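You operate a simulated robot arm through the tools that you are given. There is no shell and no other tool. Be economical: measure what you need, move in short steps, check, and stop when the job is done.

You are at the controls of a simulated two-armed robot. One attempt, no reset.

TASK
Put the white jar on the top of the wooden work bench away on the returns shelf of the grey rack. Pick up the drive belt box with one hand, pass it to the other hand and put it on the top of the white shelf. Turn the speed dial to 3. Put the yellow regulator on top of the purple fuses box. Put the blue rubber bung on the top of the wooden work bench away on the top of the grey-legged table. Open the bottom cabinet drawer, take the large yellow box and leave it in the inside of the bottom drawer of the red tool cabinet, then shut the drawer. Take the blue fuse from the top of the grey-legged table and leave it on the cream top of the brown dash. The order is free. Set down upright: white jar, large yellow box.

It is judged by the outcome, as a careful person would: the job done as asked, and still so three seconds after it is handed in. It fails if anything else is knocked over, pushed out of place, dropped, spilled or broken.

THE ROBOT
Two 7-joint arms with two-finger parallel grippers on one trunk, on a base that drives. Base frame: it is fixed to the floor where the robot stands at the start and does not move with it; the origin is under the middle of the robot, x ahead of it, y to its left, z up. Readings come in m, degrees, newtons and seconds.
The left shoulder is at the start at [-0.082, 0.119, 0.851], the right one opposite. With the tool pointing down near the work surface each hand reaches from about 0.18 to 0.6 m from the robot's upright axis, wherever it stands, measured 20 degrees to its own side. Places, roughly: blue fuse [-3.25, -5, 0.75]; blue rubber bung (3x3x4 cm) [0.5, 0.3, 0.9]; bottom cabinet drawer [-1.2, 1.8, 0.2]; cream top of the brown dash (50x16 cm) [-4.96, -1.32, 1.04]; drive belt box [0.5, -0.25, 1]; inside of the bottom drawer of the red tool cabine [-1.2, 1.9, 0.2]; large yellow box [1, 1, 1]; purple fuses box [1, -2.75, 1]; returns shelf of the grey rack [-4.9, 1.9, 0.6]; speed dial [0.5, -0.6, 0.9]; top of the grey-legged table [-3.5, -5.3, 0.8]; top of the white shelf [0.9, -2.8, 0.9]; white jar [0.5, -0.25, 1]; yellow regulator [0.75, -0.5, 1]. Payload 3.43 kg a hand.
Tool frame (each hand has its own): the origin (TCP) lies between the finger pads and is the grasp point; the fingertips stand 0.03 m ahead of it; z points along the fingers, y is the line along which they close. The gripper opens to 0.094 m. The fingers are 0.028 m wide and 0.01 m thick; the gripper's body (0.05 by 0.096 m) begins 0.055 m behind the TCP.
Orientation is told as [roll, pitch, yaw] about the base's x, y, z axes, in that order, counted from this pose: with the fingers straight down and closing along the base's y, the tool's x points along the base's -x, its y along +y and its z along -z.

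THE INTERFACE
- The arms move only by the tool drive_tool. It takes "left_deltas", "right_deltas" or both (then of equal length, played together; a hand with none holds still); each is one flat list of numbers, 7 for each row, row after row: the shift along the tool's x, y, z in units of 30 mm (1.0 is 30 mm), then the turn, a rotation vector about the tool's x, y, z in units of 6 degrees (1.0 is 6 degrees), then the gripper command, from -1 (shut) to 1 (fully open), values between in proportion. In form: [dx, dy, dz, rx, ry, rz, hand, dx, dy, dz, rx, ry, rz, hand, ...]. A call has 1 to 20 rows; each row shifts and turns the commanded pose from where the row before left it, along the tool's axes as they then stand. A call with a number of a shift or a turn outside -1 to 1 is refused whole. Each row takes 0.2 s and may step no farther than 0.05 m and 8.6 degrees from the row before; otherwise, or with a gripper value out of range, the whole call is refused. A pose out of reach is approached as far as the arm can. The call stops where the force on the tool passes 40 N (or 10 N more than at its start, if that is more) or the arm is blocked; 0.2 s more then pass. The fingers move at their own pace (about 0.153 m/s each) and stop on an object; they squeeze with about 36 N. The grip force told is the motor's: it shows also when the fingers shut on nothing. Time passes only in rows, and 0.2 s behind the last, so rows that do not move let the fingers close. It gives the time, the measured TCP pose, the force on the tool (base axes), the opening and the grip force at its end, in the units of the frame above (readings bear some noise), with the torque about the TCP (base axes, N m) and any sound that the robot's microphone picked up.
- Cameras (640 x 400 px; columns grow to the right, rows downward): "scene" is now at [0.0498, -0.0055, 1.5489]; the picture's right is [-0.12, -0.99, 0.00], its down [-0.79, 0.10, -0.61] and it looks along [0.60, -0.07, -0.80] (base axes); focal length 279 px, centre (320, 200). "left" rides on the left gripper at [0.076, -0.014, -0.102] in its tool frame; the picture's right is [0.18, 0.98, 0.00], its down [-0.75, 0.14, -0.64] and it looks along [-0.63, 0.12, 0.77] (tool axes); focal length 243 px, centre (320, 200). "right" rides on the right gripper at [0.076, 0.014, -0.102] in its tool frame; the picture's right is [-0.18, 0.98, 0.00], its down [-0.75, -0.14, -0.64] and it looks along [-0.63, -0.12, 0.77] (tool axes); focal length 243 px, centre (320, 200). There is no depth. A picture from a camera that has moved, and an enlarged one, comes with that camera's place and axes in the base frame and with its lens. The place of the scene camera against the robot may be out by one fixed shift of up to 0.025 m in any direction.
- get_image(camera): a new picture of that camera. The clock stands still meanwhile.
- slide_trunk(by): slides the trunk up (or, below 0, down) by that many m; the arms and the scene camera ride with it, the base frame stays. It gives what a move gives, with no picture.
- base_move(legs): drives the robot by 1 to 6 legs, each [ahead, left, turn to the left] in m, m and degrees, along the robot's own axes; the way and the turn of a leg run together, so that a leg with both is an arc; at most 1.5 m and 180 degrees a leg. The arms and the cameras ride along, it lands a little off, and it stops where it bumps. It gives what a move gives.
- turn_head(pan, tilt): turns the head with the scene camera to pan (to the left, within 143 degrees either way) and tilt (down, from -29 to 69), counted from straight ahead of the robot. It gives what a move gives.
- zoom(camera, box): a new picture of the part [left, top, right, bottom] of that camera's present view, enlarged. The clock stands still meanwhile.
- close_job(): hands the job in; it is judged then, once.

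Go step by step. Nothing tells you exact positions but the pictures and the camera data: compare them with the known pose of the tool, close in by small moves and look again before you grip or let go. The budget is 483 turns and 230 pictures, counting those below and the enlarged ones. Unless the task says otherwise, let go and move clear before handing in.

The tools are called by a JSON object that holds its "name" and its "arguments". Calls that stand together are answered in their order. drive_tool: Moves the arms, as the interface text tells. Its arguments: {"type":"object","properties":{"left_deltas":{"type":"array","items":{"type":"number"}},"right_deltas":{"type":"array","items":{"type":"number"}}},"required":[]} The other tools are called the same way: slide_trunk (by) slides the trunk up or down; base_move (legs) drives the base; turn_head (pan, tilt) turns the head that bears the scene camera; get_image (camera) takes a picture; zoom (camera, box) takes an enlarged picture of a part of a camera's view; close_job () hands the job in.

At the start:

```text
time_s: 0.0
left_eef_pos: [0.2956, -0.0312, 1.193]
left_tcp_rot: [0.1, 0.0, 0.1]
left_ft_force: [0.5, -0.2, 0.4]
left_wrist_torque: [0.02, 0.0, 0.02]
left_width: 0.0941
left_grasp_force: 0.0
right_eef_pos: [0.2439, -0.2703, 1.174]
right_tcp_rot: [0.1, 0.1, 0.1]
right_ft_force: [-0.4, 0.0, -0.7]
right_wrist_torque: [0.01, 0.03, 0.04]
right_width: 0.0937
right_grasp_force: 0.2
trunk travel left (down, up): [-0.275, 0.06]
robot x, y, heading: [-0.0024, 0.0003, 0.2]
head pan, tilt: [-7.0, 52.7]
```

scene: 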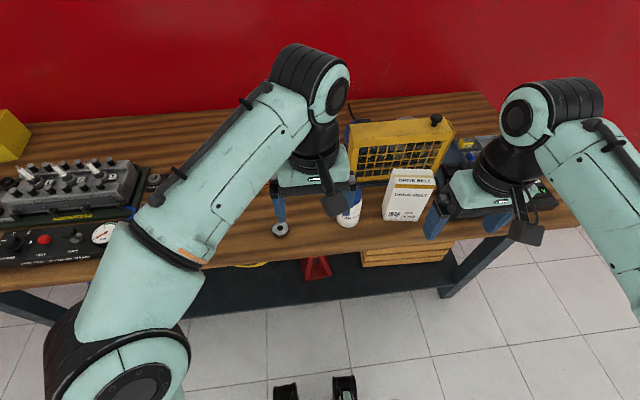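
right: 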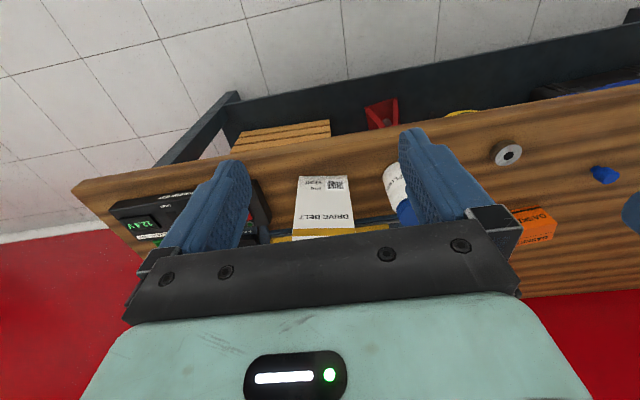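
left: 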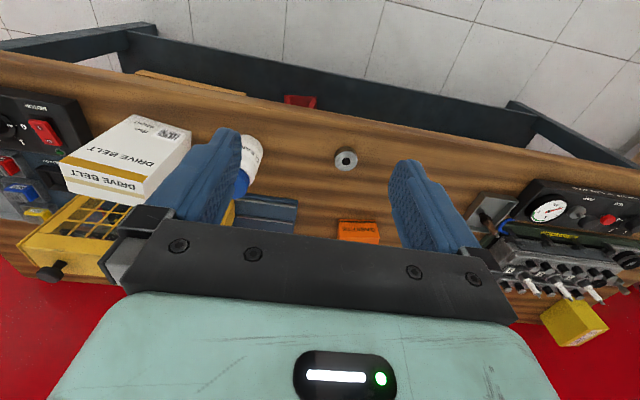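

I see the wooden bench with the drive belt box, white jar, yellow regulator(?), and panels. First I look around to understand the layout.

{"name": "turn_head", "arguments": {"pan": 45, "tilt": 35}}

{"name": "get_image", "arguments": {"camera": "scene"}}

{"name": "turn_head", "arguments": {"pan": -50, "tilt": 35}}

{"name": "get_image", "arguments": {"camera": "scene"}}

{"name": "turn_head", "arguments": {"pan": 130, "tilt": 20}}

{"name": "get_image", "arguments": {"camera": "scene"}}

{"name": "turn_head", "arguments": {"pan": -130, "tilt": 20}}

{"name": "get_image", "arguments": {"camera": "scene"}}

```text
time_s: 1.2
left_eef_pos: [0.2963, -0.0318, 1.193]
left_tcp_rot: [0.0, 0.0, 0.0]
left_ft_force: [0.0, 0.0, 0.4]
left_wrist_torque: [-0.01, 0.0, 0.01]
left_width: 0.0938
left_grasp_force: 0.0
right_eef_pos: [0.2434, -0.2693, 1.1747]
right_tcp_rot: [0.0, 0.1, -0.1]
right_ft_force: [0.0, 0.4, 0.3]
right_wrist_torque: [-0.01, 0.01, -0.01]
right_width: 0.0937
right_grasp_force: 0.1
trunk travel left (down, up): [-0.275, 0.06]
robot x, y, heading: [0.0008, 0.0003, -0.1]
head pan, tilt: [45.0, 35.0]
```

```text
226 pictures are left
camera scene: at [0.0383, 0.0657, 1.5742], right [0.71, -0.71, 0.0], down [-0.41, -0.41, -0.82], along [0.58, 0.58, -0.57], focal length 279 px, centre (320, 200)
```

scene: 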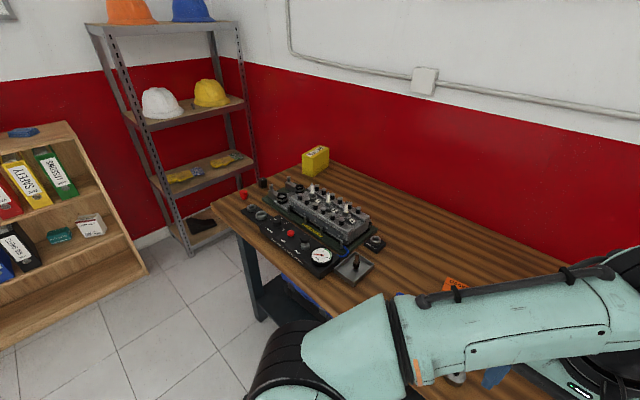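

```text
time_s: 2.9
left_eef_pos: [0.2946, -0.0318, 1.1927]
left_tcp_rot: [-0.1, -0.1, -0.1]
left_ft_force: [0.3, -0.1, 0.1]
left_wrist_torque: [0.02, -0.02, -0.02]
left_width: 0.0942
left_grasp_force: 0.1
right_eef_pos: [0.2435, -0.2706, 1.1747]
right_tcp_rot: [0.0, 0.0, 0.1]
right_ft_force: [0.5, 0.1, -0.1]
right_wrist_torque: [-0.02, -0.02, -0.01]
right_width: 0.0941
right_grasp_force: 0.1
trunk travel left (down, up): [-0.275, 0.06]
robot x, y, heading: [-0.0013, 0.0006, -0.2]
head pan, tilt: [-50.0, 35.0]
```

```text
225 pictures are left
camera scene: at [0.0327, -0.0639, 1.5742], right [-0.77, -0.64, 0.0], down [-0.37, 0.44, -0.82], along [0.53, -0.63, -0.57], focal length 279 px, centre (320, 200)
```

scene: 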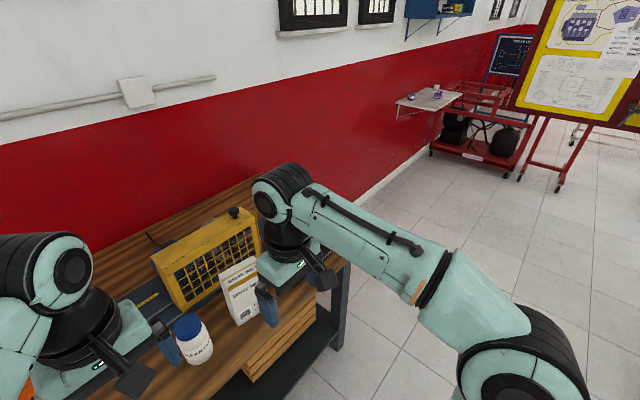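

```text
time_s: 5.6
left_eef_pos: [0.2954, -0.0312, 1.1931]
left_tcp_rot: [0.0, -0.1, 0.0]
left_ft_force: [-0.7, -0.7, 0.3]
left_wrist_torque: [0.01, 0.05, 0.07]
left_width: 0.0942
left_grasp_force: 0.1
right_eef_pos: [0.2433, -0.2701, 1.1744]
right_tcp_rot: [-0.1, 0.1, 0.0]
right_ft_force: [0.7, 0.1, -0.4]
right_wrist_torque: [-0.01, 0.02, -0.02]
right_width: 0.0939
right_grasp_force: 0.0
trunk travel left (down, up): [-0.275, 0.06]
robot x, y, heading: [-0.0019, -0.0002, 0.2]
head pan, tilt: [130.0, 20.0]
```

```text
224 pictures are left
camera scene: at [-0.0838, 0.0749, 1.5981], right [0.77, 0.64, 0.0], down [0.22, -0.26, -0.94], along [-0.6, 0.72, -0.34], focal length 279 px, centre (320, 200)
```

scene: 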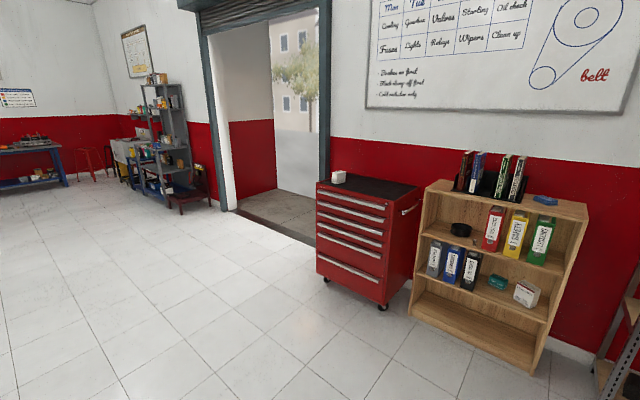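

```text
time_s: 9.2
left_eef_pos: [0.2952, -0.0314, 1.1933]
left_tcp_rot: [-0.1, 0.1, 0.0]
left_ft_force: [-0.1, -0.5, -0.6]
left_wrist_torque: [-0.02, 0.01, 0.0]
left_width: 0.0939
left_grasp_force: 0.0
right_eef_pos: [0.244, -0.2708, 1.1741]
right_tcp_rot: [0.0, 0.1, 0.0]
right_ft_force: [-0.6, 0.1, 0.3]
right_wrist_torque: [-0.01, -0.02, -0.01]
right_width: 0.0939
right_grasp_force: 0.1
trunk travel left (down, up): [-0.275, 0.06]
robot x, y, heading: [0.0011, 0.0022, -0.3]
head pan, tilt: [-130.0, 20.0]
```

```text
223 pictures are left
camera scene: at [-0.0838, -0.0679, 1.5981], right [-0.77, 0.64, 0.0], down [0.22, 0.26, -0.94], along [-0.6, -0.72, -0.34], focal length 279 px, centre (320, 200)
```

scene: 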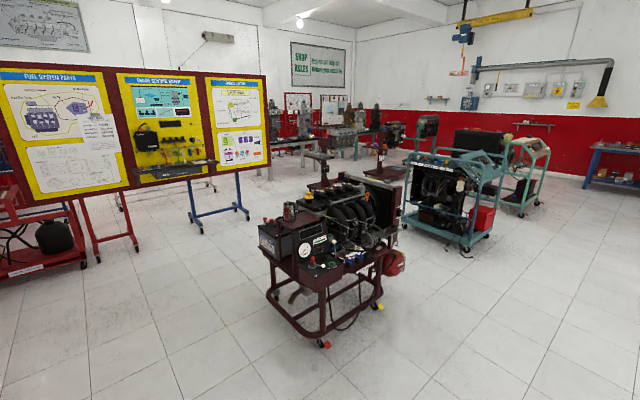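

The layout is visible. Now a detailed look at the bench.

{"name": "turn_head", "arguments": {"pan": -30, "tilt": 40}}

{"name": "base_move", "arguments": {"legs": [[-0.45, 0, 0]]}}

{"name": "zoom", "arguments": {"camera": "scene", "box": [100, 60, 420, 260]}}

{"name": "get_image", "arguments": {"camera": "right"}}

{"name": "turn_head", "arguments": {"pan": 10, "tilt": 40}}

{"name": "get_image", "arguments": {"camera": "scene"}}

```text
time_s: 11.0
left_eef_pos: [0.2948, -0.0315, 1.1927]
left_tcp_rot: [0.0, 0.0, 0.0]
left_ft_force: [0.1, -0.2, -0.6]
left_wrist_torque: [-0.02, -0.03, 0.02]
left_width: 0.0942
left_grasp_force: 0.1
right_eef_pos: [0.2438, -0.2693, 1.1739]
right_tcp_rot: [0.1, 0.1, -0.1]
right_ft_force: [1.2, 0.5, 0.1]
right_wrist_torque: [0.05, -0.02, 0.04]
right_width: 0.0941
right_grasp_force: 0.0
trunk travel left (down, up): [-0.275, 0.06]
robot x, y, heading: [0.0036, 0.0047, -0.1]
head pan, tilt: [-30.0, 40.0]
```

```text
time_s: 13.8
left_eef_pos: [-0.1651, -0.0325, 1.1927]
left_tcp_rot: [0.0, 0.0, -0.3]
left_ft_force: [-0.2, 0.2, -0.7]
left_wrist_torque: [0.0, 0.0, 0.01]
left_width: 0.094
left_grasp_force: 0.2
right_eef_pos: [-0.2187, -0.2692, 1.1745]
right_tcp_rot: [0.0, 0.0, -0.2]
right_ft_force: [-0.2, -1.1, 0.2]
right_wrist_torque: [0.0, -0.02, -0.02]
right_width: 0.094
right_grasp_force: 0.1
trunk travel left (down, up): [-0.275, 0.06]
robot x, y, heading: [-0.4605, -0.0011, -0.0]
head pan, tilt: [-30.0, 40.0]
```

```text
2.00 times, centred on (260, 160) of scene
camera zoom: at [-0.4121, -0.0383, 1.5667], right [-0.5, -0.86, 0.0], down [-0.56, 0.32, -0.77], along [0.66, -0.39, -0.64], focal length 559 px, centre (440, 280)
```

zoom: 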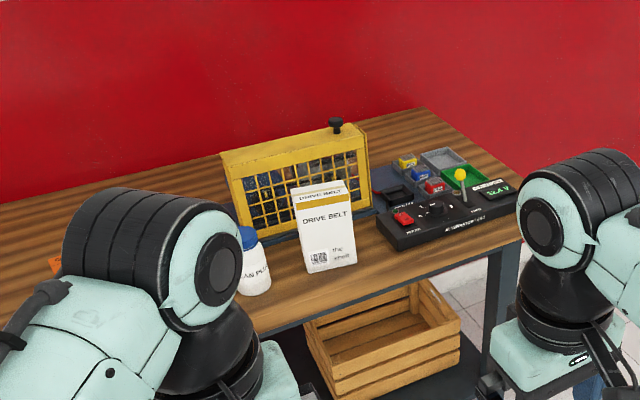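

```text
221 pictures are left
camera right: at [-0.2949, -0.2551, 1.2757], right [0.19, 0.98, 0.0], down [0.75, -0.14, 0.64], along [0.63, -0.12, -0.77], focal length 243 px, centre (320, 200)
```

right: 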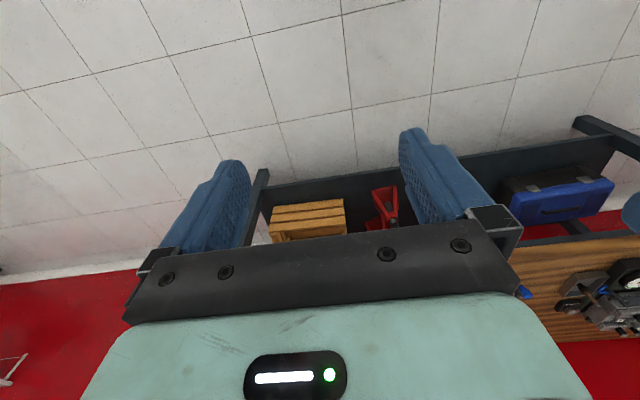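

```text
time_s: 14.8
left_eef_pos: [-0.1658, -0.0306, 1.1922]
left_tcp_rot: [0.0, 0.0, -0.2]
left_ft_force: [0.1, 0.6, 0.0]
left_wrist_torque: [-0.01, 0.03, 0.01]
left_width: 0.094
left_grasp_force: 0.0
right_eef_pos: [-0.2184, -0.2702, 1.1736]
right_tcp_rot: [0.0, 0.0, -0.2]
right_ft_force: [0.2, 0.0, 0.8]
right_wrist_torque: [0.01, 0.01, 0.0]
right_width: 0.0942
right_grasp_force: 0.1
trunk travel left (down, up): [-0.275, 0.06]
robot x, y, heading: [-0.4578, -0.0011, -0.3]
head pan, tilt: [10.0, 40.0]
```

```text
220 pictures are left
camera scene: at [-0.4016, 0.0188, 1.5667], right [0.17, -0.99, 0.0], down [-0.63, -0.11, -0.77], along [0.76, 0.13, -0.64], focal length 279 px, centre (320, 200)
```

scene: 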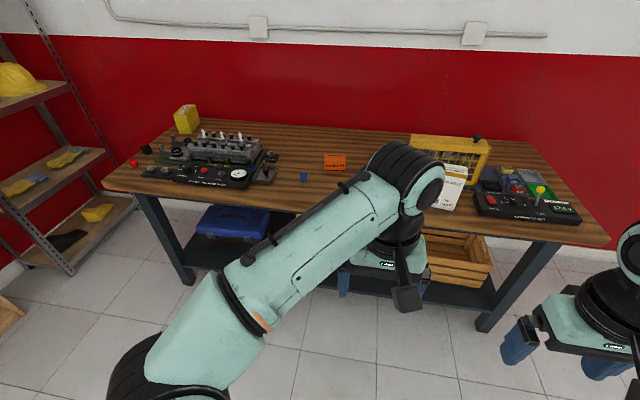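

Zooming on the right end of the bench for the tray and dial panel, then the left end.

{"name": "zoom", "arguments": {"camera": "scene", "box": [460, 140, 620, 240]}}

{"name": "zoom", "arguments": {"camera": "scene", "box": [120, 90, 360, 240]}}

```text
4.00 times, centred on (540, 190) of scene
camera zoom: at [-0.4016, 0.0188, 1.5667], right [0.17, -0.99, 0.0], down [-0.63, -0.11, -0.77], along [0.76, 0.13, -0.64], focal length 1118 px, centre (-560, 240)
```

zoom: 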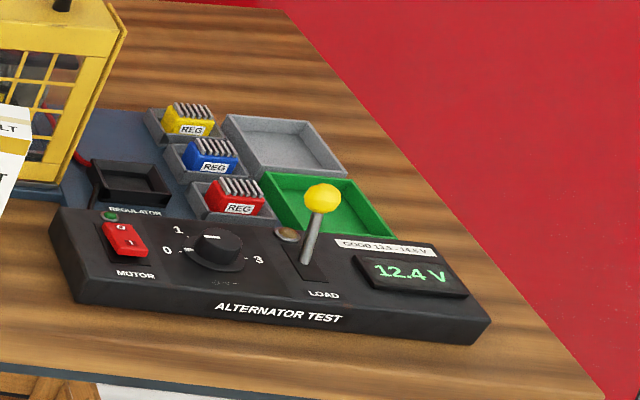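

```text
2.67 times, centred on (240, 165) of scene
camera zoom: at [-0.4016, 0.0188, 1.5667], right [0.17, -0.99, 0.0], down [-0.63, -0.11, -0.77], along [0.76, 0.13, -0.64], focal length 745 px, centre (533, 293)
```

zoom: 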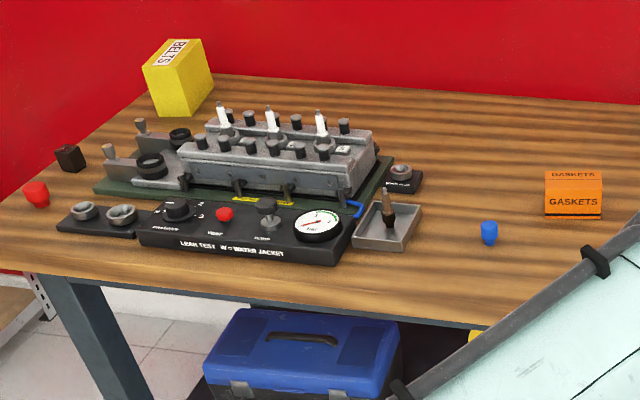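

Speed dial is on the ALTERNATOR TEST panel (pointing at 0), the yellow REG block is in the tray behind. I drive to stand in front of these.

{"name": "base_move", "arguments": {"legs": [[0.45, -0.3, 0]]}}

{"name": "turn_head", "arguments": {"pan": -20, "tilt": 50}}

{"name": "get_image", "arguments": {"camera": "scene"}}

{"name": "get_image", "arguments": {"camera": "right"}}

{"name": "get_image", "arguments": {"camera": "left"}}

```text
time_s: 18.0
left_eef_pos: [0.2713, -0.3269, 1.1927]
left_tcp_rot: [0.0, 0.1, -0.6]
left_ft_force: [-0.9, 1.0, 0.2]
left_wrist_torque: [0.02, 0.01, 0.04]
left_width: 0.0943
left_grasp_force: 0.0
right_eef_pos: [0.2184, -0.5658, 1.1738]
right_tcp_rot: [0.0, 0.0, -0.4]
right_ft_force: [0.6, -0.6, 0.4]
right_wrist_torque: [0.01, -0.02, -0.01]
right_width: 0.094
right_grasp_force: 0.2
trunk travel left (down, up): [-0.275, 0.06]
robot x, y, heading: [-0.0215, -0.2921, -0.6]
head pan, tilt: [10.0, 40.0]
```

```text
time_s: 18.9
left_eef_pos: [0.2716, -0.3282, 1.1922]
left_tcp_rot: [0.0, 0.0, -0.5]
left_ft_force: [-0.4, -0.3, -0.5]
left_wrist_torque: [0.03, -0.01, 0.02]
left_width: 0.094
left_grasp_force: 0.2
right_eef_pos: [0.2178, -0.5668, 1.174]
right_tcp_rot: [0.0, 0.0, -0.4]
right_ft_force: [-0.9, -0.7, -0.7]
right_wrist_torque: [0.0, 0.02, -0.01]
right_width: 0.094
right_grasp_force: 0.0
trunk travel left (down, up): [-0.275, 0.06]
robot x, y, heading: [-0.026, -0.2978, -0.6]
head pan, tilt: [-20.0, 50.0]
```

```text
217 pictures are left
camera scene: at [0.0246, -0.3175, 1.5525], right [-0.35, -0.94, 0.0], down [-0.72, 0.27, -0.64], along [0.6, -0.22, -0.77], focal length 279 px, centre (320, 200)
```

scene: 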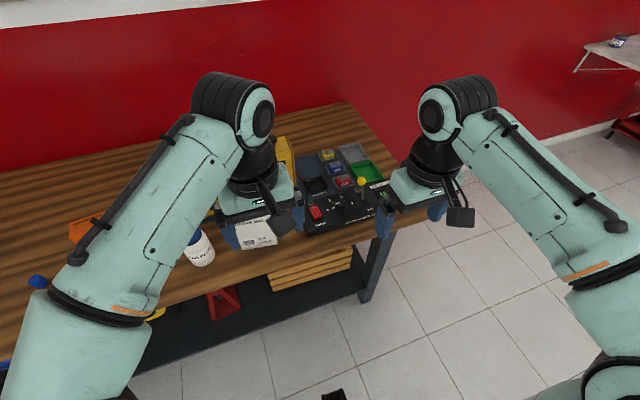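

```text
216 pictures are left
camera right: at [0.1419, -0.5511, 1.2757], right [0.19, 0.98, 0.0], down [0.75, -0.15, 0.64], along [0.63, -0.12, -0.77], focal length 243 px, centre (320, 200)
```

right: 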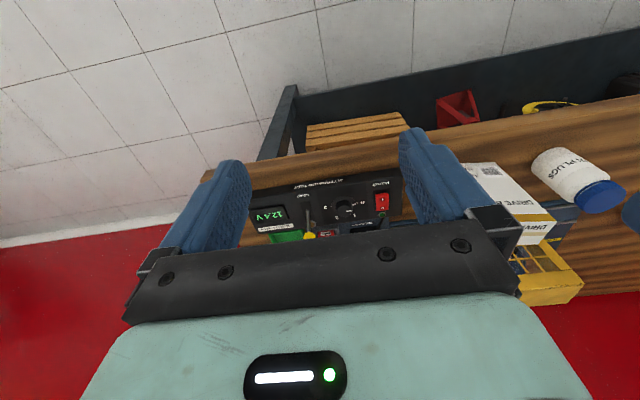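

```text
215 pictures are left
camera left: at [0.1967, -0.3418, 1.2939], right [-0.18, 0.98, 0.0], down [0.75, 0.14, 0.64], along [0.63, 0.11, -0.77], focal length 243 px, centre (320, 200)
```

left: 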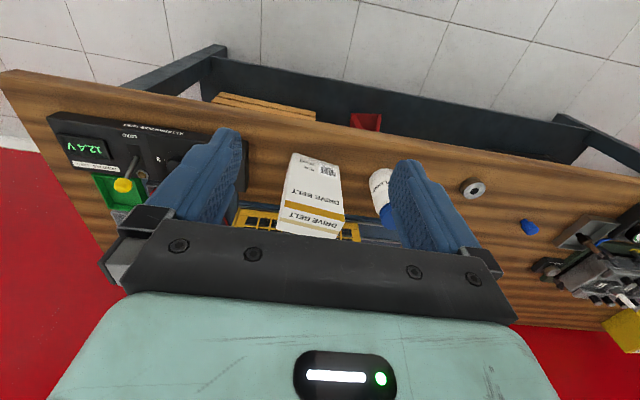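

{"name": "zoom", "arguments": {"camera": "right", "box": [240, 160, 400, 260]}}

{"name": "zoom", "arguments": {"camera": "scene", "box": [290, 130, 410, 240]}}

```text
4.00 times, centred on (320, 210) of right
camera zoom: at [0.1419, -0.5511, 1.2757], right [0.19, 0.98, 0.0], down [0.75, -0.15, 0.64], along [0.63, -0.12, -0.77], focal length 970 px, centre (320, 160)
```

zoom: 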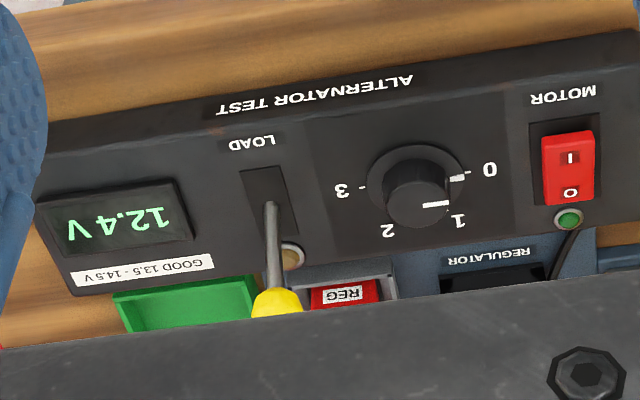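

```text
3.64 times, centred on (350, 185) of scene
camera zoom: at [0.0246, -0.3175, 1.5525], right [-0.35, -0.94, 0.0], down [-0.72, 0.27, -0.64], along [0.6, -0.22, -0.77], focal length 1016 px, centre (211, 254)
```

zoom: 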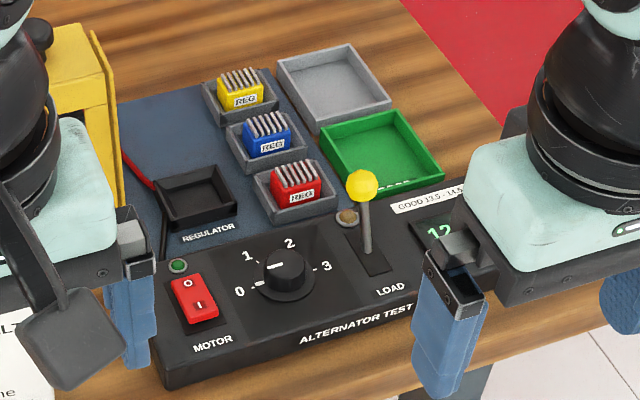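

I bring the right hand nearer over the dial for a closer look.

{"name": "drive_tool", "arguments": {"right_deltas": [-0.9, 0, 0.4, 0, 0, 0, 0, -0.9, 0, 0.4, 0, 0, 0, 0, -0.9, 0, 0.4, 0, 0, 0, 0, -0.9, 0, 0.4, 0, 0, 0, 0, -0.9, 0, 0.4, 0, 0, 0, 0, -0.9, 0, 0.4, 0, 0, 0, 0]}}

{"name": "get_image", "arguments": {"camera": "right"}}

{"name": "get_image", "arguments": {"camera": "scene"}}

```text
time_s: 20.3
left_eef_pos: [0.2737, -0.3289, 1.1925]
left_tcp_rot: [-0.1, -0.1, -0.4]
left_ft_force: [-0.4, -0.1, -0.1]
left_wrist_torque: [0.0, 0.02, 0.02]
left_width: 0.094
left_grasp_force: 0.0
right_eef_pos: [0.3838, -0.5658, 1.1003]
right_tcp_rot: [-0.1, 0.0, -0.4]
right_ft_force: [-0.3, -0.1, 0.5]
right_wrist_torque: [-0.03, 0.0, 0.01]
right_width: 0.047
right_grasp_force: 0.0
trunk travel left (down, up): [-0.275, 0.06]
robot x, y, heading: [-0.0221, -0.2936, -0.5]
head pan, tilt: [-20.0, 50.0]
```

```text
212 pictures are left
camera right: at [0.3079, -0.5501, 1.202], right [0.19, 0.98, 0.0], down [0.75, -0.15, 0.64], along [0.63, -0.12, -0.77], focal length 243 px, centre (320, 200)
```

right: 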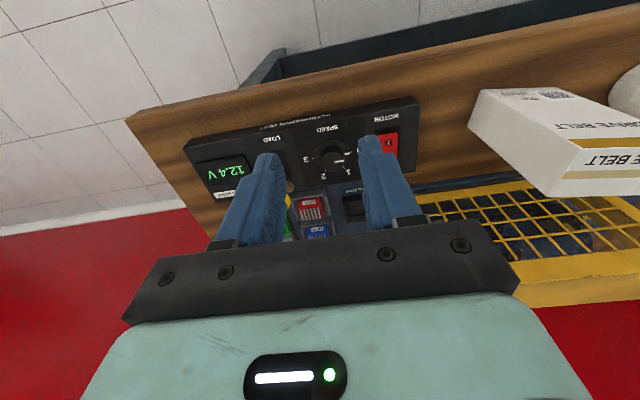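

```text
211 pictures are left
camera scene: at [0.0258, -0.3176, 1.5525], right [-0.35, -0.94, 0.0], down [-0.72, 0.27, -0.64], along [0.6, -0.22, -0.77], focal length 279 px, centre (320, 200)
```

scene: 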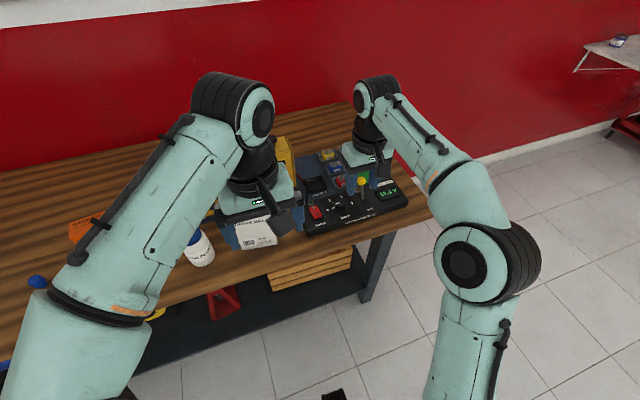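

{"name": "zoom", "arguments": {"camera": "right", "box": [260, 110, 400, 200]}}

```text
4.44 times, centred on (330, 155) of right
camera zoom: at [0.3079, -0.5501, 1.202], right [0.19, 0.98, 0.0], down [0.75, -0.15, 0.64], along [0.63, -0.12, -0.77], focal length 1078 px, centre (276, 400)
```

zoom: 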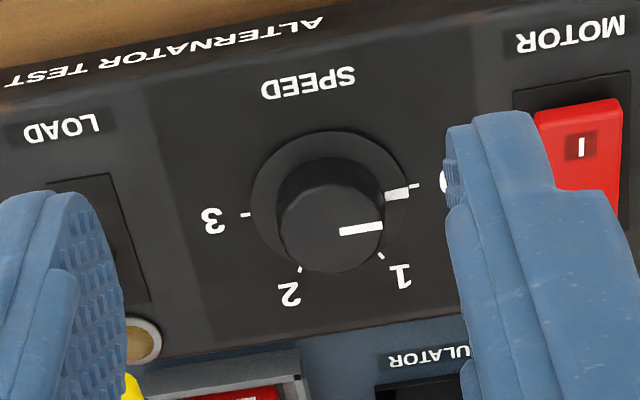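

Pointer at 0; scale is 0→3 over 180°, clockwise. I centre over the dial (~0.496, -0.566) and turn the hand to yaw +90.

{"name": "drive_tool", "arguments": {"right_deltas": [-0.93, 0, 0.3, 0, 0, -0.95, 0, -0.93, 0, 0.3, 0, 0, -0.95, 0, -0.93, 0, 0.3, 0, 0, -0.95, 0, -0.93, 0, 0.3, 0, 0, -0.95, 0, 0, 0, 0, 0, 0, -1, 0, 0, 0, 0, 0, 0, -1, 0, 0, 0, 0, 0, 0, -1, 0, 0, 0, 0, 0, 0, -1, 0, 0, 0, 0, 0, 0, -1, 0, 0, 0, 0, 0, 0, -1, 0, 0, 0, 0, 0, 0, -1, 0, 0, 0, 0, 0, 0, -1, 0, 0, 0, 0, 0, 0, -1, 0, 0, 0, 0, 0, 0, -1, 0, 0, 0, 0, 0, 0, -1, 0]}}

{"name": "get_image", "arguments": {"camera": "right"}}

```text
time_s: 23.5
left_eef_pos: [0.2726, -0.328, 1.1933]
left_tcp_rot: [0.0, 0.0, -0.5]
left_ft_force: [0.0, -0.7, 0.2]
left_wrist_torque: [0.0, -0.03, -0.01]
left_width: 0.0939
left_grasp_force: 0.1
right_eef_pos: [0.4666, -0.5456, 1.068]
right_tcp_rot: [0.0, 0.1, 88.5]
right_ft_force: [-0.4, -0.4, 0.6]
right_wrist_torque: [0.0, -0.01, -0.01]
right_width: 0.0469
right_grasp_force: 0.0
right hand out of reach, approached as far as the arm can: row 4
trunk travel left (down, up): [-0.275, 0.06]
robot x, y, heading: [-0.0234, -0.2926, -0.6]
head pan, tilt: [-20.0, 50.0]
```

```text
209 pictures are left
camera right: at [0.4497, -0.6209, 1.1689], right [-0.98, 0.21, 0.0], down [0.16, 0.75, 0.64], along [0.14, 0.63, -0.77], focal length 243 px, centre (320, 200)
```

right: 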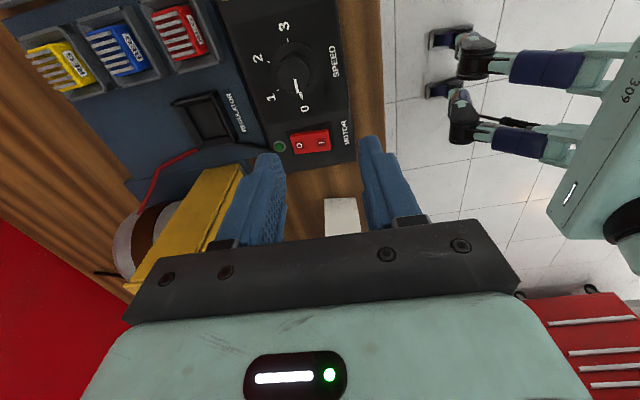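

Slightly out of reach; I move the base 6 cm ahead.

{"name": "base_move", "arguments": {"legs": [[0.06, -0.03, 0]]}}

{"name": "get_image", "arguments": {"camera": "right"}}

```text
time_s: 24.5
left_eef_pos: [0.3302, -0.3586, 1.1926]
left_tcp_rot: [0.0, 0.0, -0.6]
left_ft_force: [0.6, 0.1, 0.7]
left_wrist_torque: [0.02, 0.02, 0.01]
left_width: 0.0943
left_grasp_force: 0.0
right_eef_pos: [0.5256, -0.5767, 1.0659]
right_tcp_rot: [-0.1, 0.0, 88.3]
right_ft_force: [0.5, -0.1, -0.3]
right_wrist_torque: [0.02, 0.02, -0.03]
right_width: 0.0466
right_grasp_force: 0.1
trunk travel left (down, up): [-0.275, 0.06]
robot x, y, heading: [0.0324, -0.3268, -0.5]
head pan, tilt: [-20.0, 50.0]
```

```text
208 pictures are left
camera right: at [0.5087, -0.652, 1.1686], right [-0.98, 0.21, 0.0], down [0.16, 0.75, 0.64], along [0.14, 0.63, -0.77], focal length 243 px, centre (320, 200)
```

right: 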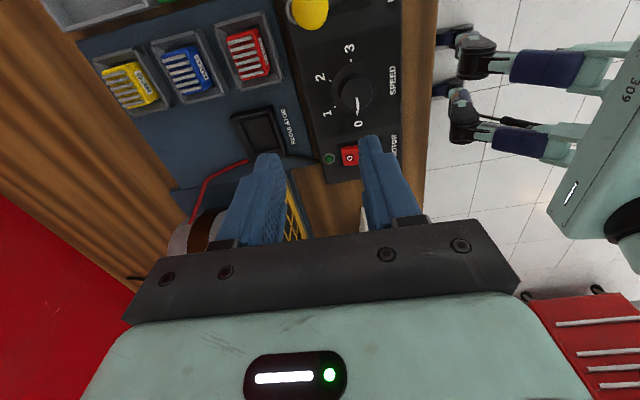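

{"name": "drive_tool", "arguments": {"right_deltas": [-0.13, 0.21, 0.84, 0, 0, 0, 0, -0.13, 0.21, 0.84, 0, 0, 0, 0, -0.13, 0.21, 0.84, 0, 0, 0, 0, -0.13, 0.21, 0.84, 0, 0, 0, 0, -0.13, 0.21, 0.84, 0, 0, 0, 0]}}

{"name": "get_image", "arguments": {"camera": "right"}}

{"name": "zoom", "arguments": {"camera": "scene", "box": [270, 110, 430, 240]}}

```text
time_s: 25.7
left_eef_pos: [0.3315, -0.359, 1.1927]
left_tcp_rot: [0.0, 0.0, -0.4]
left_ft_force: [-0.1, 1.0, -0.7]
left_wrist_torque: [-0.02, 0.02, -0.02]
left_width: 0.094
left_grasp_force: 0.1
right_eef_pos: [0.4917, -0.5553, 0.9428]
right_tcp_rot: [-0.1, -0.1, 88.4]
right_ft_force: [-0.1, -1.2, -0.2]
right_wrist_torque: [0.0, 0.03, -0.01]
right_width: 0.0468
right_grasp_force: 0.1
trunk travel left (down, up): [-0.275, 0.06]
robot x, y, heading: [0.0339, -0.324, -0.7]
head pan, tilt: [-20.0, 50.0]
```

```text
207 pictures are left
camera right: at [0.4758, -0.6305, 1.0444], right [-0.98, 0.21, 0.0], down [0.16, 0.75, 0.64], along [0.14, 0.63, -0.77], focal length 243 px, centre (320, 200)
```

right: 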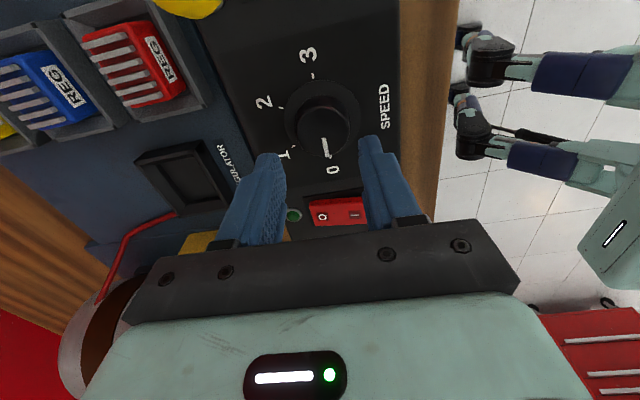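

```text
3.08 times, centred on (350, 175) of scene
camera zoom: at [0.0832, -0.3485, 1.5525], right [-0.35, -0.94, 0.0], down [-0.72, 0.27, -0.64], along [0.6, -0.22, -0.77], focal length 860 px, centre (228, 277)
```

zoom: 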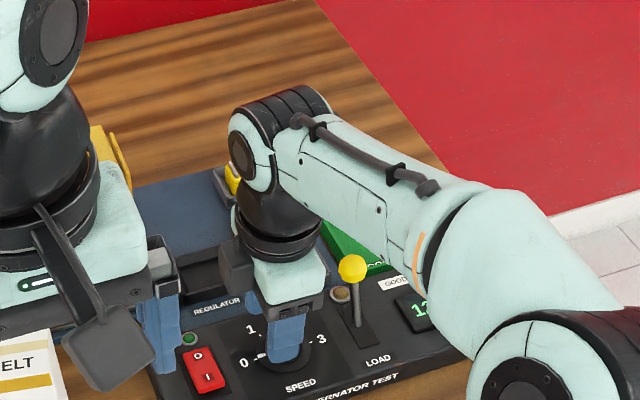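

{"name": "drive_tool", "arguments": {"right_deltas": [0.25, 0, 0.5, 0, 0, 0, 0, 0, 0, 0.5, 0, 0, 0, 0]}}

{"name": "get_image", "arguments": {"camera": "right"}}

```text
time_s: 26.3
left_eef_pos: [0.328, -0.3588, 1.1931]
left_tcp_rot: [-0.1, -0.1, -0.5]
left_ft_force: [1.0, -0.1, 0.2]
left_wrist_torque: [-0.01, 0.01, -0.01]
left_width: 0.094
left_grasp_force: 0.0
right_eef_pos: [0.4906, -0.5629, 0.9169]
right_tcp_rot: [-0.6, 0.1, 88.3]
right_ft_force: [-0.7, -2.6, 26.2]
right_wrist_torque: [-0.09, 0.74, 0.02]
right_width: 0.0472
right_grasp_force: 0.0
trunk travel left (down, up): [-0.275, 0.06]
robot x, y, heading: [0.0337, -0.3249, -0.6]
head pan, tilt: [-20.0, 50.0]
```

```text
205 pictures are left
camera right: at [0.4729, -0.6381, 1.0193], right [-0.98, 0.21, -0.01], down [0.16, 0.75, 0.64], along [0.15, 0.63, -0.77], focal length 243 px, centre (320, 200)
```

right: 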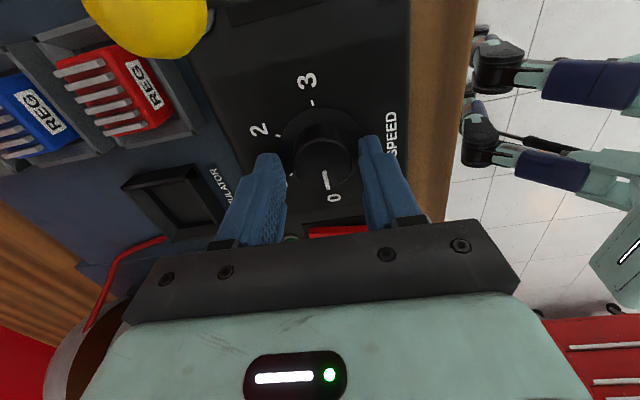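

Fingertips touched the skirt at z≈0.887. I back off 3 mm, centre on the knob (~0.4875, -0.570) and close.

{"name": "drive_tool", "arguments": {"right_deltas": [0, 0, -0.25, 0, 0, 0, 0, 0.24, 0.1, 0, 0, 0, 0, 0]}}

{"name": "drive_tool", "arguments": {"right_deltas": [0, 0, 0, 0, 0, 0, -0.3, 0, 0, 0, 0, 0, 0, -1, 0, 0, 0, 0, 0, 0, -1]}}

{"name": "get_image", "arguments": {"camera": "right"}}

```text
time_s: 26.9
left_eef_pos: [0.33, -0.3599, 1.1923]
left_tcp_rot: [-0.1, -0.1, -0.5]
left_ft_force: [-0.1, 0.3, -0.1]
left_wrist_torque: [0.0, 0.03, 0.03]
left_width: 0.0938
left_grasp_force: 0.1
right_eef_pos: [0.4873, -0.5708, 0.9181]
right_tcp_rot: [0.2, 0.1, 88.4]
right_ft_force: [0.1, -0.4, 0.6]
right_wrist_torque: [0.02, 0.0, -0.03]
right_width: 0.0469
right_grasp_force: 0.1
trunk travel left (down, up): [-0.275, 0.06]
robot x, y, heading: [0.0334, -0.3279, -0.4]
head pan, tilt: [-20.0, 50.0]
```

```text
time_s: 27.7
left_eef_pos: [0.3303, -0.3591, 1.1921]
left_tcp_rot: [0.0, 0.0, -0.5]
left_ft_force: [-0.7, -0.4, 0.4]
left_wrist_torque: [-0.04, 0.01, 0.01]
left_width: 0.0943
left_grasp_force: 0.1
right_eef_pos: [0.4875, -0.5698, 0.918]
right_tcp_rot: [0.1, 0.1, 88.4]
right_ft_force: [-0.2, -0.5, -11.0]
right_wrist_torque: [-0.42, -0.18, -0.04]
right_width: 0.0351
right_grasp_force: 45.0
trunk travel left (down, up): [-0.275, 0.06]
robot x, y, heading: [0.0375, -0.3249, -0.4]
head pan, tilt: [-20.0, 50.0]
```

```text
204 pictures are left
camera right: at [0.4718, -0.6462, 1.02], right [-0.98, 0.21, 0.0], down [0.16, 0.75, 0.64], along [0.13, 0.63, -0.77], focal length 243 px, centre (320, 200)
```

right: 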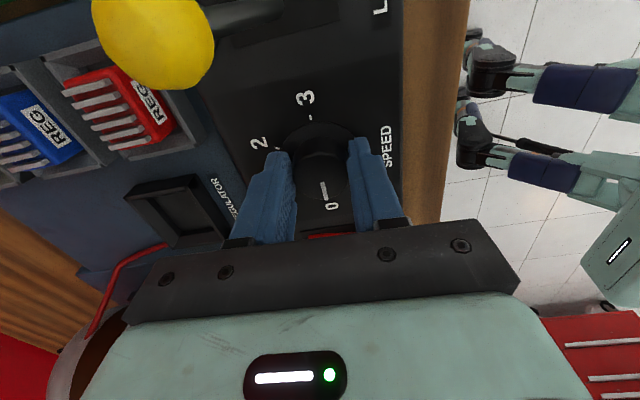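

Gripped the knob (35 mm). Rotate clockwise 60° first and check.

{"name": "drive_tool", "arguments": {"right_deltas": [0, 0, 0, 0, 0, 1, -1, 0, 0, 0, 0, 0, 1, -1, 0, 0, 0, 0, 0, 1, -1, 0, 0, 0, 0, 0, 1, -1, 0, 0, 0, 0, 0, 1, -1, 0, 0, 0, 0, 0, 1, -1, 0, 0, 0, 0, 0, 1, -1, 0, 0, 0, 0, 0, 1, -1, 0, 0, 0, 0, 0, 1, -1, 0, 0, 0, 0, 0, 1, -1]}}

{"name": "get_image", "arguments": {"camera": "right"}}

```text
time_s: 29.9
left_eef_pos: [0.3281, -0.3587, 1.1928]
left_tcp_rot: [0.0, -0.1, -0.5]
left_ft_force: [0.5, 0.7, 1.2]
left_wrist_torque: [0.02, 0.01, 0.0]
left_width: 0.0939
left_grasp_force: 0.0
right_eef_pos: [0.4865, -0.568, 0.9177]
right_tcp_rot: [0.3, 0.5, 28.4]
right_ft_force: [-29.3, 3.4, -10.1]
right_wrist_torque: [0.25, 0.54, 0.08]
right_width: 0.0349
right_grasp_force: 45.3
trunk travel left (down, up): [-0.275, 0.06]
robot x, y, heading: [0.0324, -0.3265, -0.5]
head pan, tilt: [-20.0, 50.0]
```

```text
203 pictures are left
camera right: at [0.4129, -0.5924, 1.021], right [-0.31, 0.95, 0.0], down [0.74, 0.23, 0.63], along [0.6, 0.2, -0.77], focal length 243 px, centre (320, 200)
```

right: 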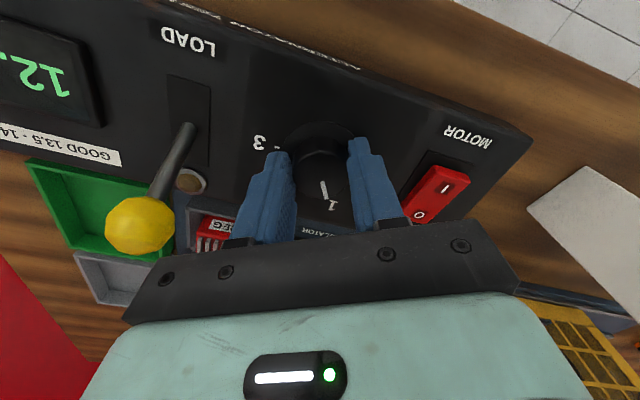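

Pointer at 1; there's 29 N side load from off-centre, so I ease 4 mm toward -x then go on.

{"name": "drive_tool", "arguments": {"right_deltas": [0.12, 0.06, 0, 0, 0, 0, -1, 0, 0, 0, 0, 0, 0, -1]}}

{"name": "drive_tool", "arguments": {"right_deltas": [0, 0, 0, 0, 0, 1, -1, 0, 0, 0, 0, 0, 1, -1, 0, 0, 0, 0, 0, 1, -1, 0, 0, 0, 0, 0, 1, -1, 0, 0, 0, 0, 0, 1, -1, 0, 0, 0, 0, 0, 1, -1, 0, 0, 0, 0, 0, 1, -1, 0, 0, 0, 0, 0, 1, -1, 0, 0, 0, 0, 0, 1, -1, 0, 0, 0, 0, 0, 1, -1]}}

{"name": "get_image", "arguments": {"camera": "right"}}

```text
time_s: 30.5
left_eef_pos: [0.3294, -0.3586, 1.1929]
left_tcp_rot: [0.0, -0.1, -0.4]
left_ft_force: [0.0, 0.2, -0.3]
left_wrist_torque: [-0.01, 0.02, 0.01]
left_width: 0.0939
left_grasp_force: 0.0
right_eef_pos: [0.4843, -0.5686, 0.9194]
right_tcp_rot: [0.1, 0.1, 28.5]
right_ft_force: [-11.1, 7.4, -10.3]
right_wrist_torque: [-0.32, 1.26, 0.0]
right_width: 0.0352
right_grasp_force: 45.0
trunk travel left (down, up): [-0.275, 0.06]
robot x, y, heading: [0.0353, -0.3292, -0.6]
head pan, tilt: [-20.0, 50.0]
```

```text
time_s: 32.7
left_eef_pos: [0.33, -0.3564, 1.1929]
left_tcp_rot: [-0.1, 0.0, -0.3]
left_ft_force: [-0.2, -0.5, -0.5]
left_wrist_torque: [0.0, -0.03, -0.01]
left_width: 0.0941
left_grasp_force: 0.1
right_eef_pos: [0.4857, -0.5653, 0.9188]
right_tcp_rot: [0.2, 0.2, -31.6]
right_ft_force: [-11.4, 24.1, -16.7]
right_wrist_torque: [0.52, 0.19, 0.06]
right_width: 0.0354
right_grasp_force: 45.1
trunk travel left (down, up): [-0.275, 0.06]
robot x, y, heading: [0.0365, -0.3256, -0.1]
head pan, tilt: [-20.0, 50.0]
```

```text
202 pictures are left
camera right: at [0.4285, -0.5143, 1.021], right [0.67, 0.74, 0.0], down [0.57, -0.52, 0.64], along [0.47, -0.43, -0.77], focal length 243 px, centre (320, 200)
```

right: 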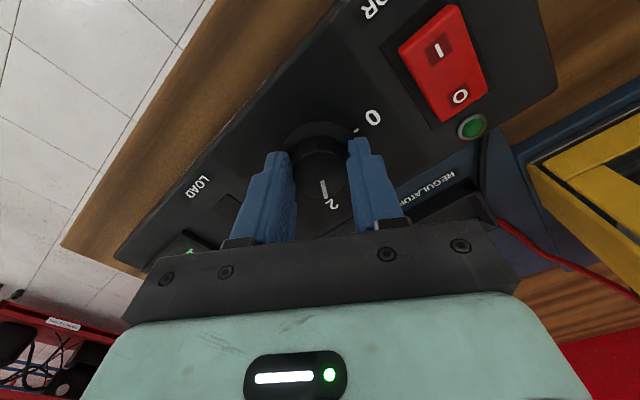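

At 2 now. Ease the side load and continue to 3.

{"name": "drive_tool", "arguments": {"right_deltas": [0.1, 0.1, 0, 0, 0, 0, -1, 0, 0, 0, 0, 0, 0, -1]}}

{"name": "drive_tool", "arguments": {"right_deltas": [0, 0, 0, 0, 0, 1, -1, 0, 0, 0, 0, 0, 1, -1, 0, 0, 0, 0, 0, 1, -1, 0, 0, 0, 0, 0, 1, -1, 0, 0, 0, 0, 0, 1, -1, 0, 0, 0, 0, 0, 1, -1, 0, 0, 0, 0, 0, 1, -1, 0, 0, 0, 0, 0, 1, -1, 0, 0, 0, 0, 0, 1, -1, 0, 0, 0, 0, 0, 1, -1]}}

{"name": "get_image", "arguments": {"camera": "right"}}

```text
time_s: 33.3
left_eef_pos: [0.3307, -0.3576, 1.1927]
left_tcp_rot: [-0.1, -0.1, -0.4]
left_ft_force: [0.1, 0.1, -0.4]
left_wrist_torque: [0.01, 0.0, -0.01]
left_width: 0.0939
left_grasp_force: 0.1
right_eef_pos: [0.4858, -0.5664, 0.9194]
right_tcp_rot: [0.0, -0.1, -31.9]
right_ft_force: [-2.3, 12.4, -11.1]
right_wrist_torque: [0.95, 0.73, 0.02]
right_width: 0.0349
right_grasp_force: 44.9
trunk travel left (down, up): [-0.275, 0.06]
robot x, y, heading: [0.0358, -0.3241, -0.5]
head pan, tilt: [-20.0, 50.0]
```

```text
time_s: 35.5
left_eef_pos: [0.3321, -0.3578, 1.1928]
left_tcp_rot: [-0.1, 0.2, -0.4]
left_ft_force: [1.2, 0.4, 0.2]
left_wrist_torque: [-0.01, 0.0, -0.02]
left_width: 0.0942
left_grasp_force: 0.0
right_eef_pos: [0.488, -0.5633, 0.9193]
right_tcp_rot: [0.1, -0.2, -91.6]
right_ft_force: [16.7, 9.7, 0.5]
right_wrist_torque: [-0.27, -0.14, 0.15]
right_width: 0.035
right_grasp_force: 44.9
trunk travel left (down, up): [-0.275, 0.06]
robot x, y, heading: [0.0389, -0.3243, -0.4]
head pan, tilt: [-20.0, 50.0]
```

```text
201 pictures are left
camera right: at [0.5041, -0.4888, 1.0209], right [0.98, -0.21, 0.0], down [-0.17, -0.75, 0.64], along [-0.13, -0.63, -0.77], focal length 243 px, centre (320, 200)
```

right: 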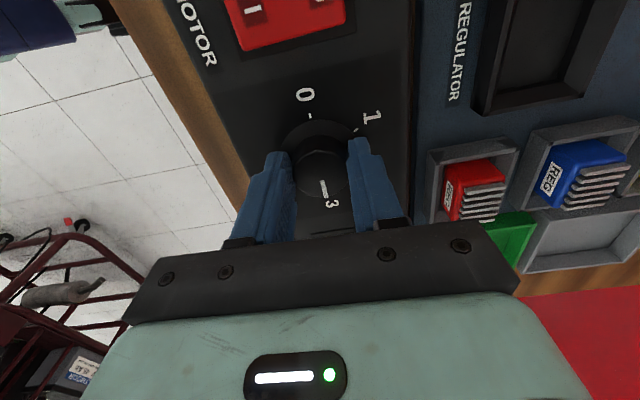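

Dial is at 3. Open and rise, then rotate back.

{"name": "drive_tool", "arguments": {"right_deltas": [0, 0, 0, 0, 0, 0, 0.1, 0, 0, 0, 0, 0, 0, 0.1, 0, 0, -0.5, 0, 0, 0, 0.1, 0, 0, -1, 0, 0, 0, 0.1, 0, 0, -1, 0, 0, 0, 0.1, 0, 0, -1, 0, 0, 0, 0.1, 0, 0, -1, 0, 0, 0, 0.1, 0, 0, -1, 0, 0, 0, 0.1]}}

{"name": "get_image", "arguments": {"camera": "right"}}

```text
time_s: 37.3
left_eef_pos: [0.3318, -0.3585, 1.1935]
left_tcp_rot: [0.1, 0.0, -0.4]
left_ft_force: [0.2, -0.9, 0.8]
left_wrist_torque: [0.0, 0.03, 0.02]
left_width: 0.0941
left_grasp_force: 0.0
right_eef_pos: [0.4871, -0.5671, 1.0843]
right_tcp_rot: [0.0, 0.0, -91.7]
right_ft_force: [0.0, 0.5, -0.1]
right_wrist_torque: [0.0, -0.01, 0.01]
right_width: 0.0517
right_grasp_force: 0.2
trunk travel left (down, up): [-0.275, 0.06]
robot x, y, heading: [0.0331, -0.3273, -0.5]
head pan, tilt: [-20.0, 50.0]
```

```text
200 pictures are left
camera right: at [0.5033, -0.4904, 1.1865], right [0.98, -0.21, 0.0], down [-0.16, -0.75, 0.64], along [-0.14, -0.63, -0.77], focal length 243 px, centre (320, 200)
```

right: 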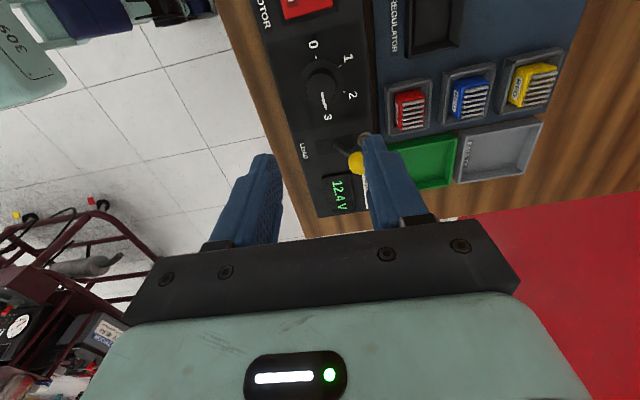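

Dial done. The yellow regulator is near (0.71,-0.61). Now I look at the drive belt box with the left camera and scene while turning the right hand back.

{"name": "drive_tool", "arguments": {"right_deltas": [0.5, 0, -0.3, 0, 0, -1, 0.1, 0.5, 0, -0.3, 0, 0, -1, 0.1, 0, 0, -0.3, 0, 0, -1, 0.1, 0, 0, -0.3, 0, 0, -1, 0.1, 0, 0, 0, 0, 0, -1, 0.1, 0, 0, 0, 0, 0, -1, 0.1, 0, 0, 0, 0, 0, -1, 0.1, 0, 0, 0, 0, 0, -1, 0.1, 0, 0, 0, 0, 0, -1, 0.1, 0, 0, 0, 0, 0, -1, 0.1, 0, 0, 0, 0, 0, -1, 0.1, 0, 0, 0, 0, 0, -1, 0.1, 0, 0, 0, 0, 0, -1, 0.1, 0, 0, 0, 0, 0, -1, 0.1, 0, 0, 0, 0, 0, -1, 1]}}

{"name": "get_image", "arguments": {"camera": "left"}}

{"name": "get_image", "arguments": {"camera": "right"}}

{"name": "get_image", "arguments": {"camera": "scene"}}

```text
time_s: 40.5
left_eef_pos: [0.3298, -0.3586, 1.1931]
left_tcp_rot: [0.0, 0.0, -0.5]
left_ft_force: [-0.1, -0.5, 0.7]
left_wrist_torque: [-0.02, 0.0, -0.02]
left_width: 0.094
left_grasp_force: 0.0
right_eef_pos: [0.4852, -0.5354, 1.1214]
right_tcp_rot: [0.0, 0.1, -1.5]
right_ft_force: [0.2, 1.1, -0.3]
right_wrist_torque: [0.03, -0.02, 0.03]
right_width: 0.0942
right_grasp_force: 0.0
trunk travel left (down, up): [-0.275, 0.06]
robot x, y, heading: [0.0364, -0.3272, -0.4]
head pan, tilt: [-20.0, 50.0]
```

```text
199 pictures are left
camera left: at [0.2552, -0.3728, 1.2939], right [-0.18, 0.98, 0.0], down [0.75, 0.14, 0.64], along [0.63, 0.11, -0.77], focal length 243 px, centre (320, 200)
```

left: 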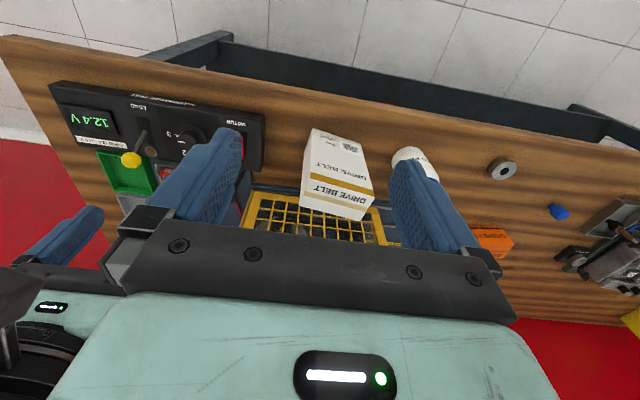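

```text
198 pictures are left
camera right: at [0.4085, -0.5187, 1.2221], right [0.21, 0.98, 0.0], down [0.75, -0.16, 0.64], along [0.63, -0.14, -0.77], focal length 243 px, centre (320, 200)
```

right: 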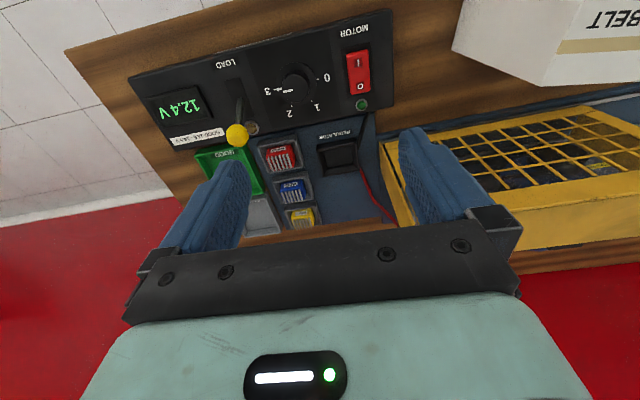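

```text
197 pictures are left
camera scene: at [0.0831, -0.3485, 1.5525], right [-0.35, -0.94, 0.0], down [-0.72, 0.27, -0.64], along [0.6, -0.22, -0.77], focal length 279 px, centre (320, 200)
```

scene: 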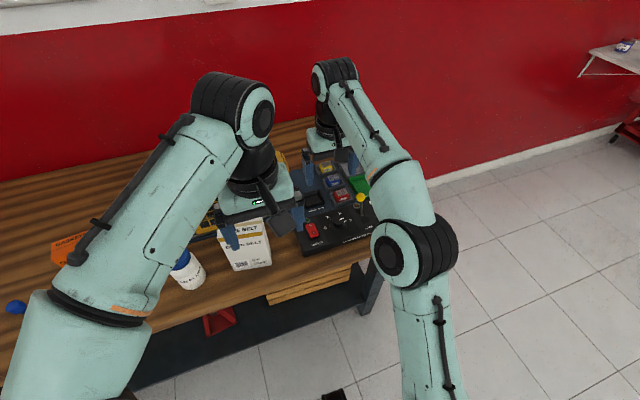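

{"name": "zoom", "arguments": {"camera": "left", "box": [280, 110, 460, 230]}}

```text
3.33 times, centred on (370, 170) of left
camera zoom: at [0.2552, -0.3728, 1.2939], right [-0.18, 0.98, 0.0], down [0.75, 0.14, 0.64], along [0.63, 0.11, -0.77], focal length 809 px, centre (153, 300)
```

zoom: 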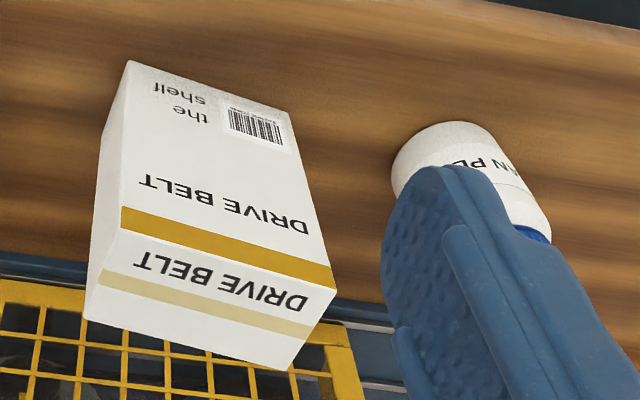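

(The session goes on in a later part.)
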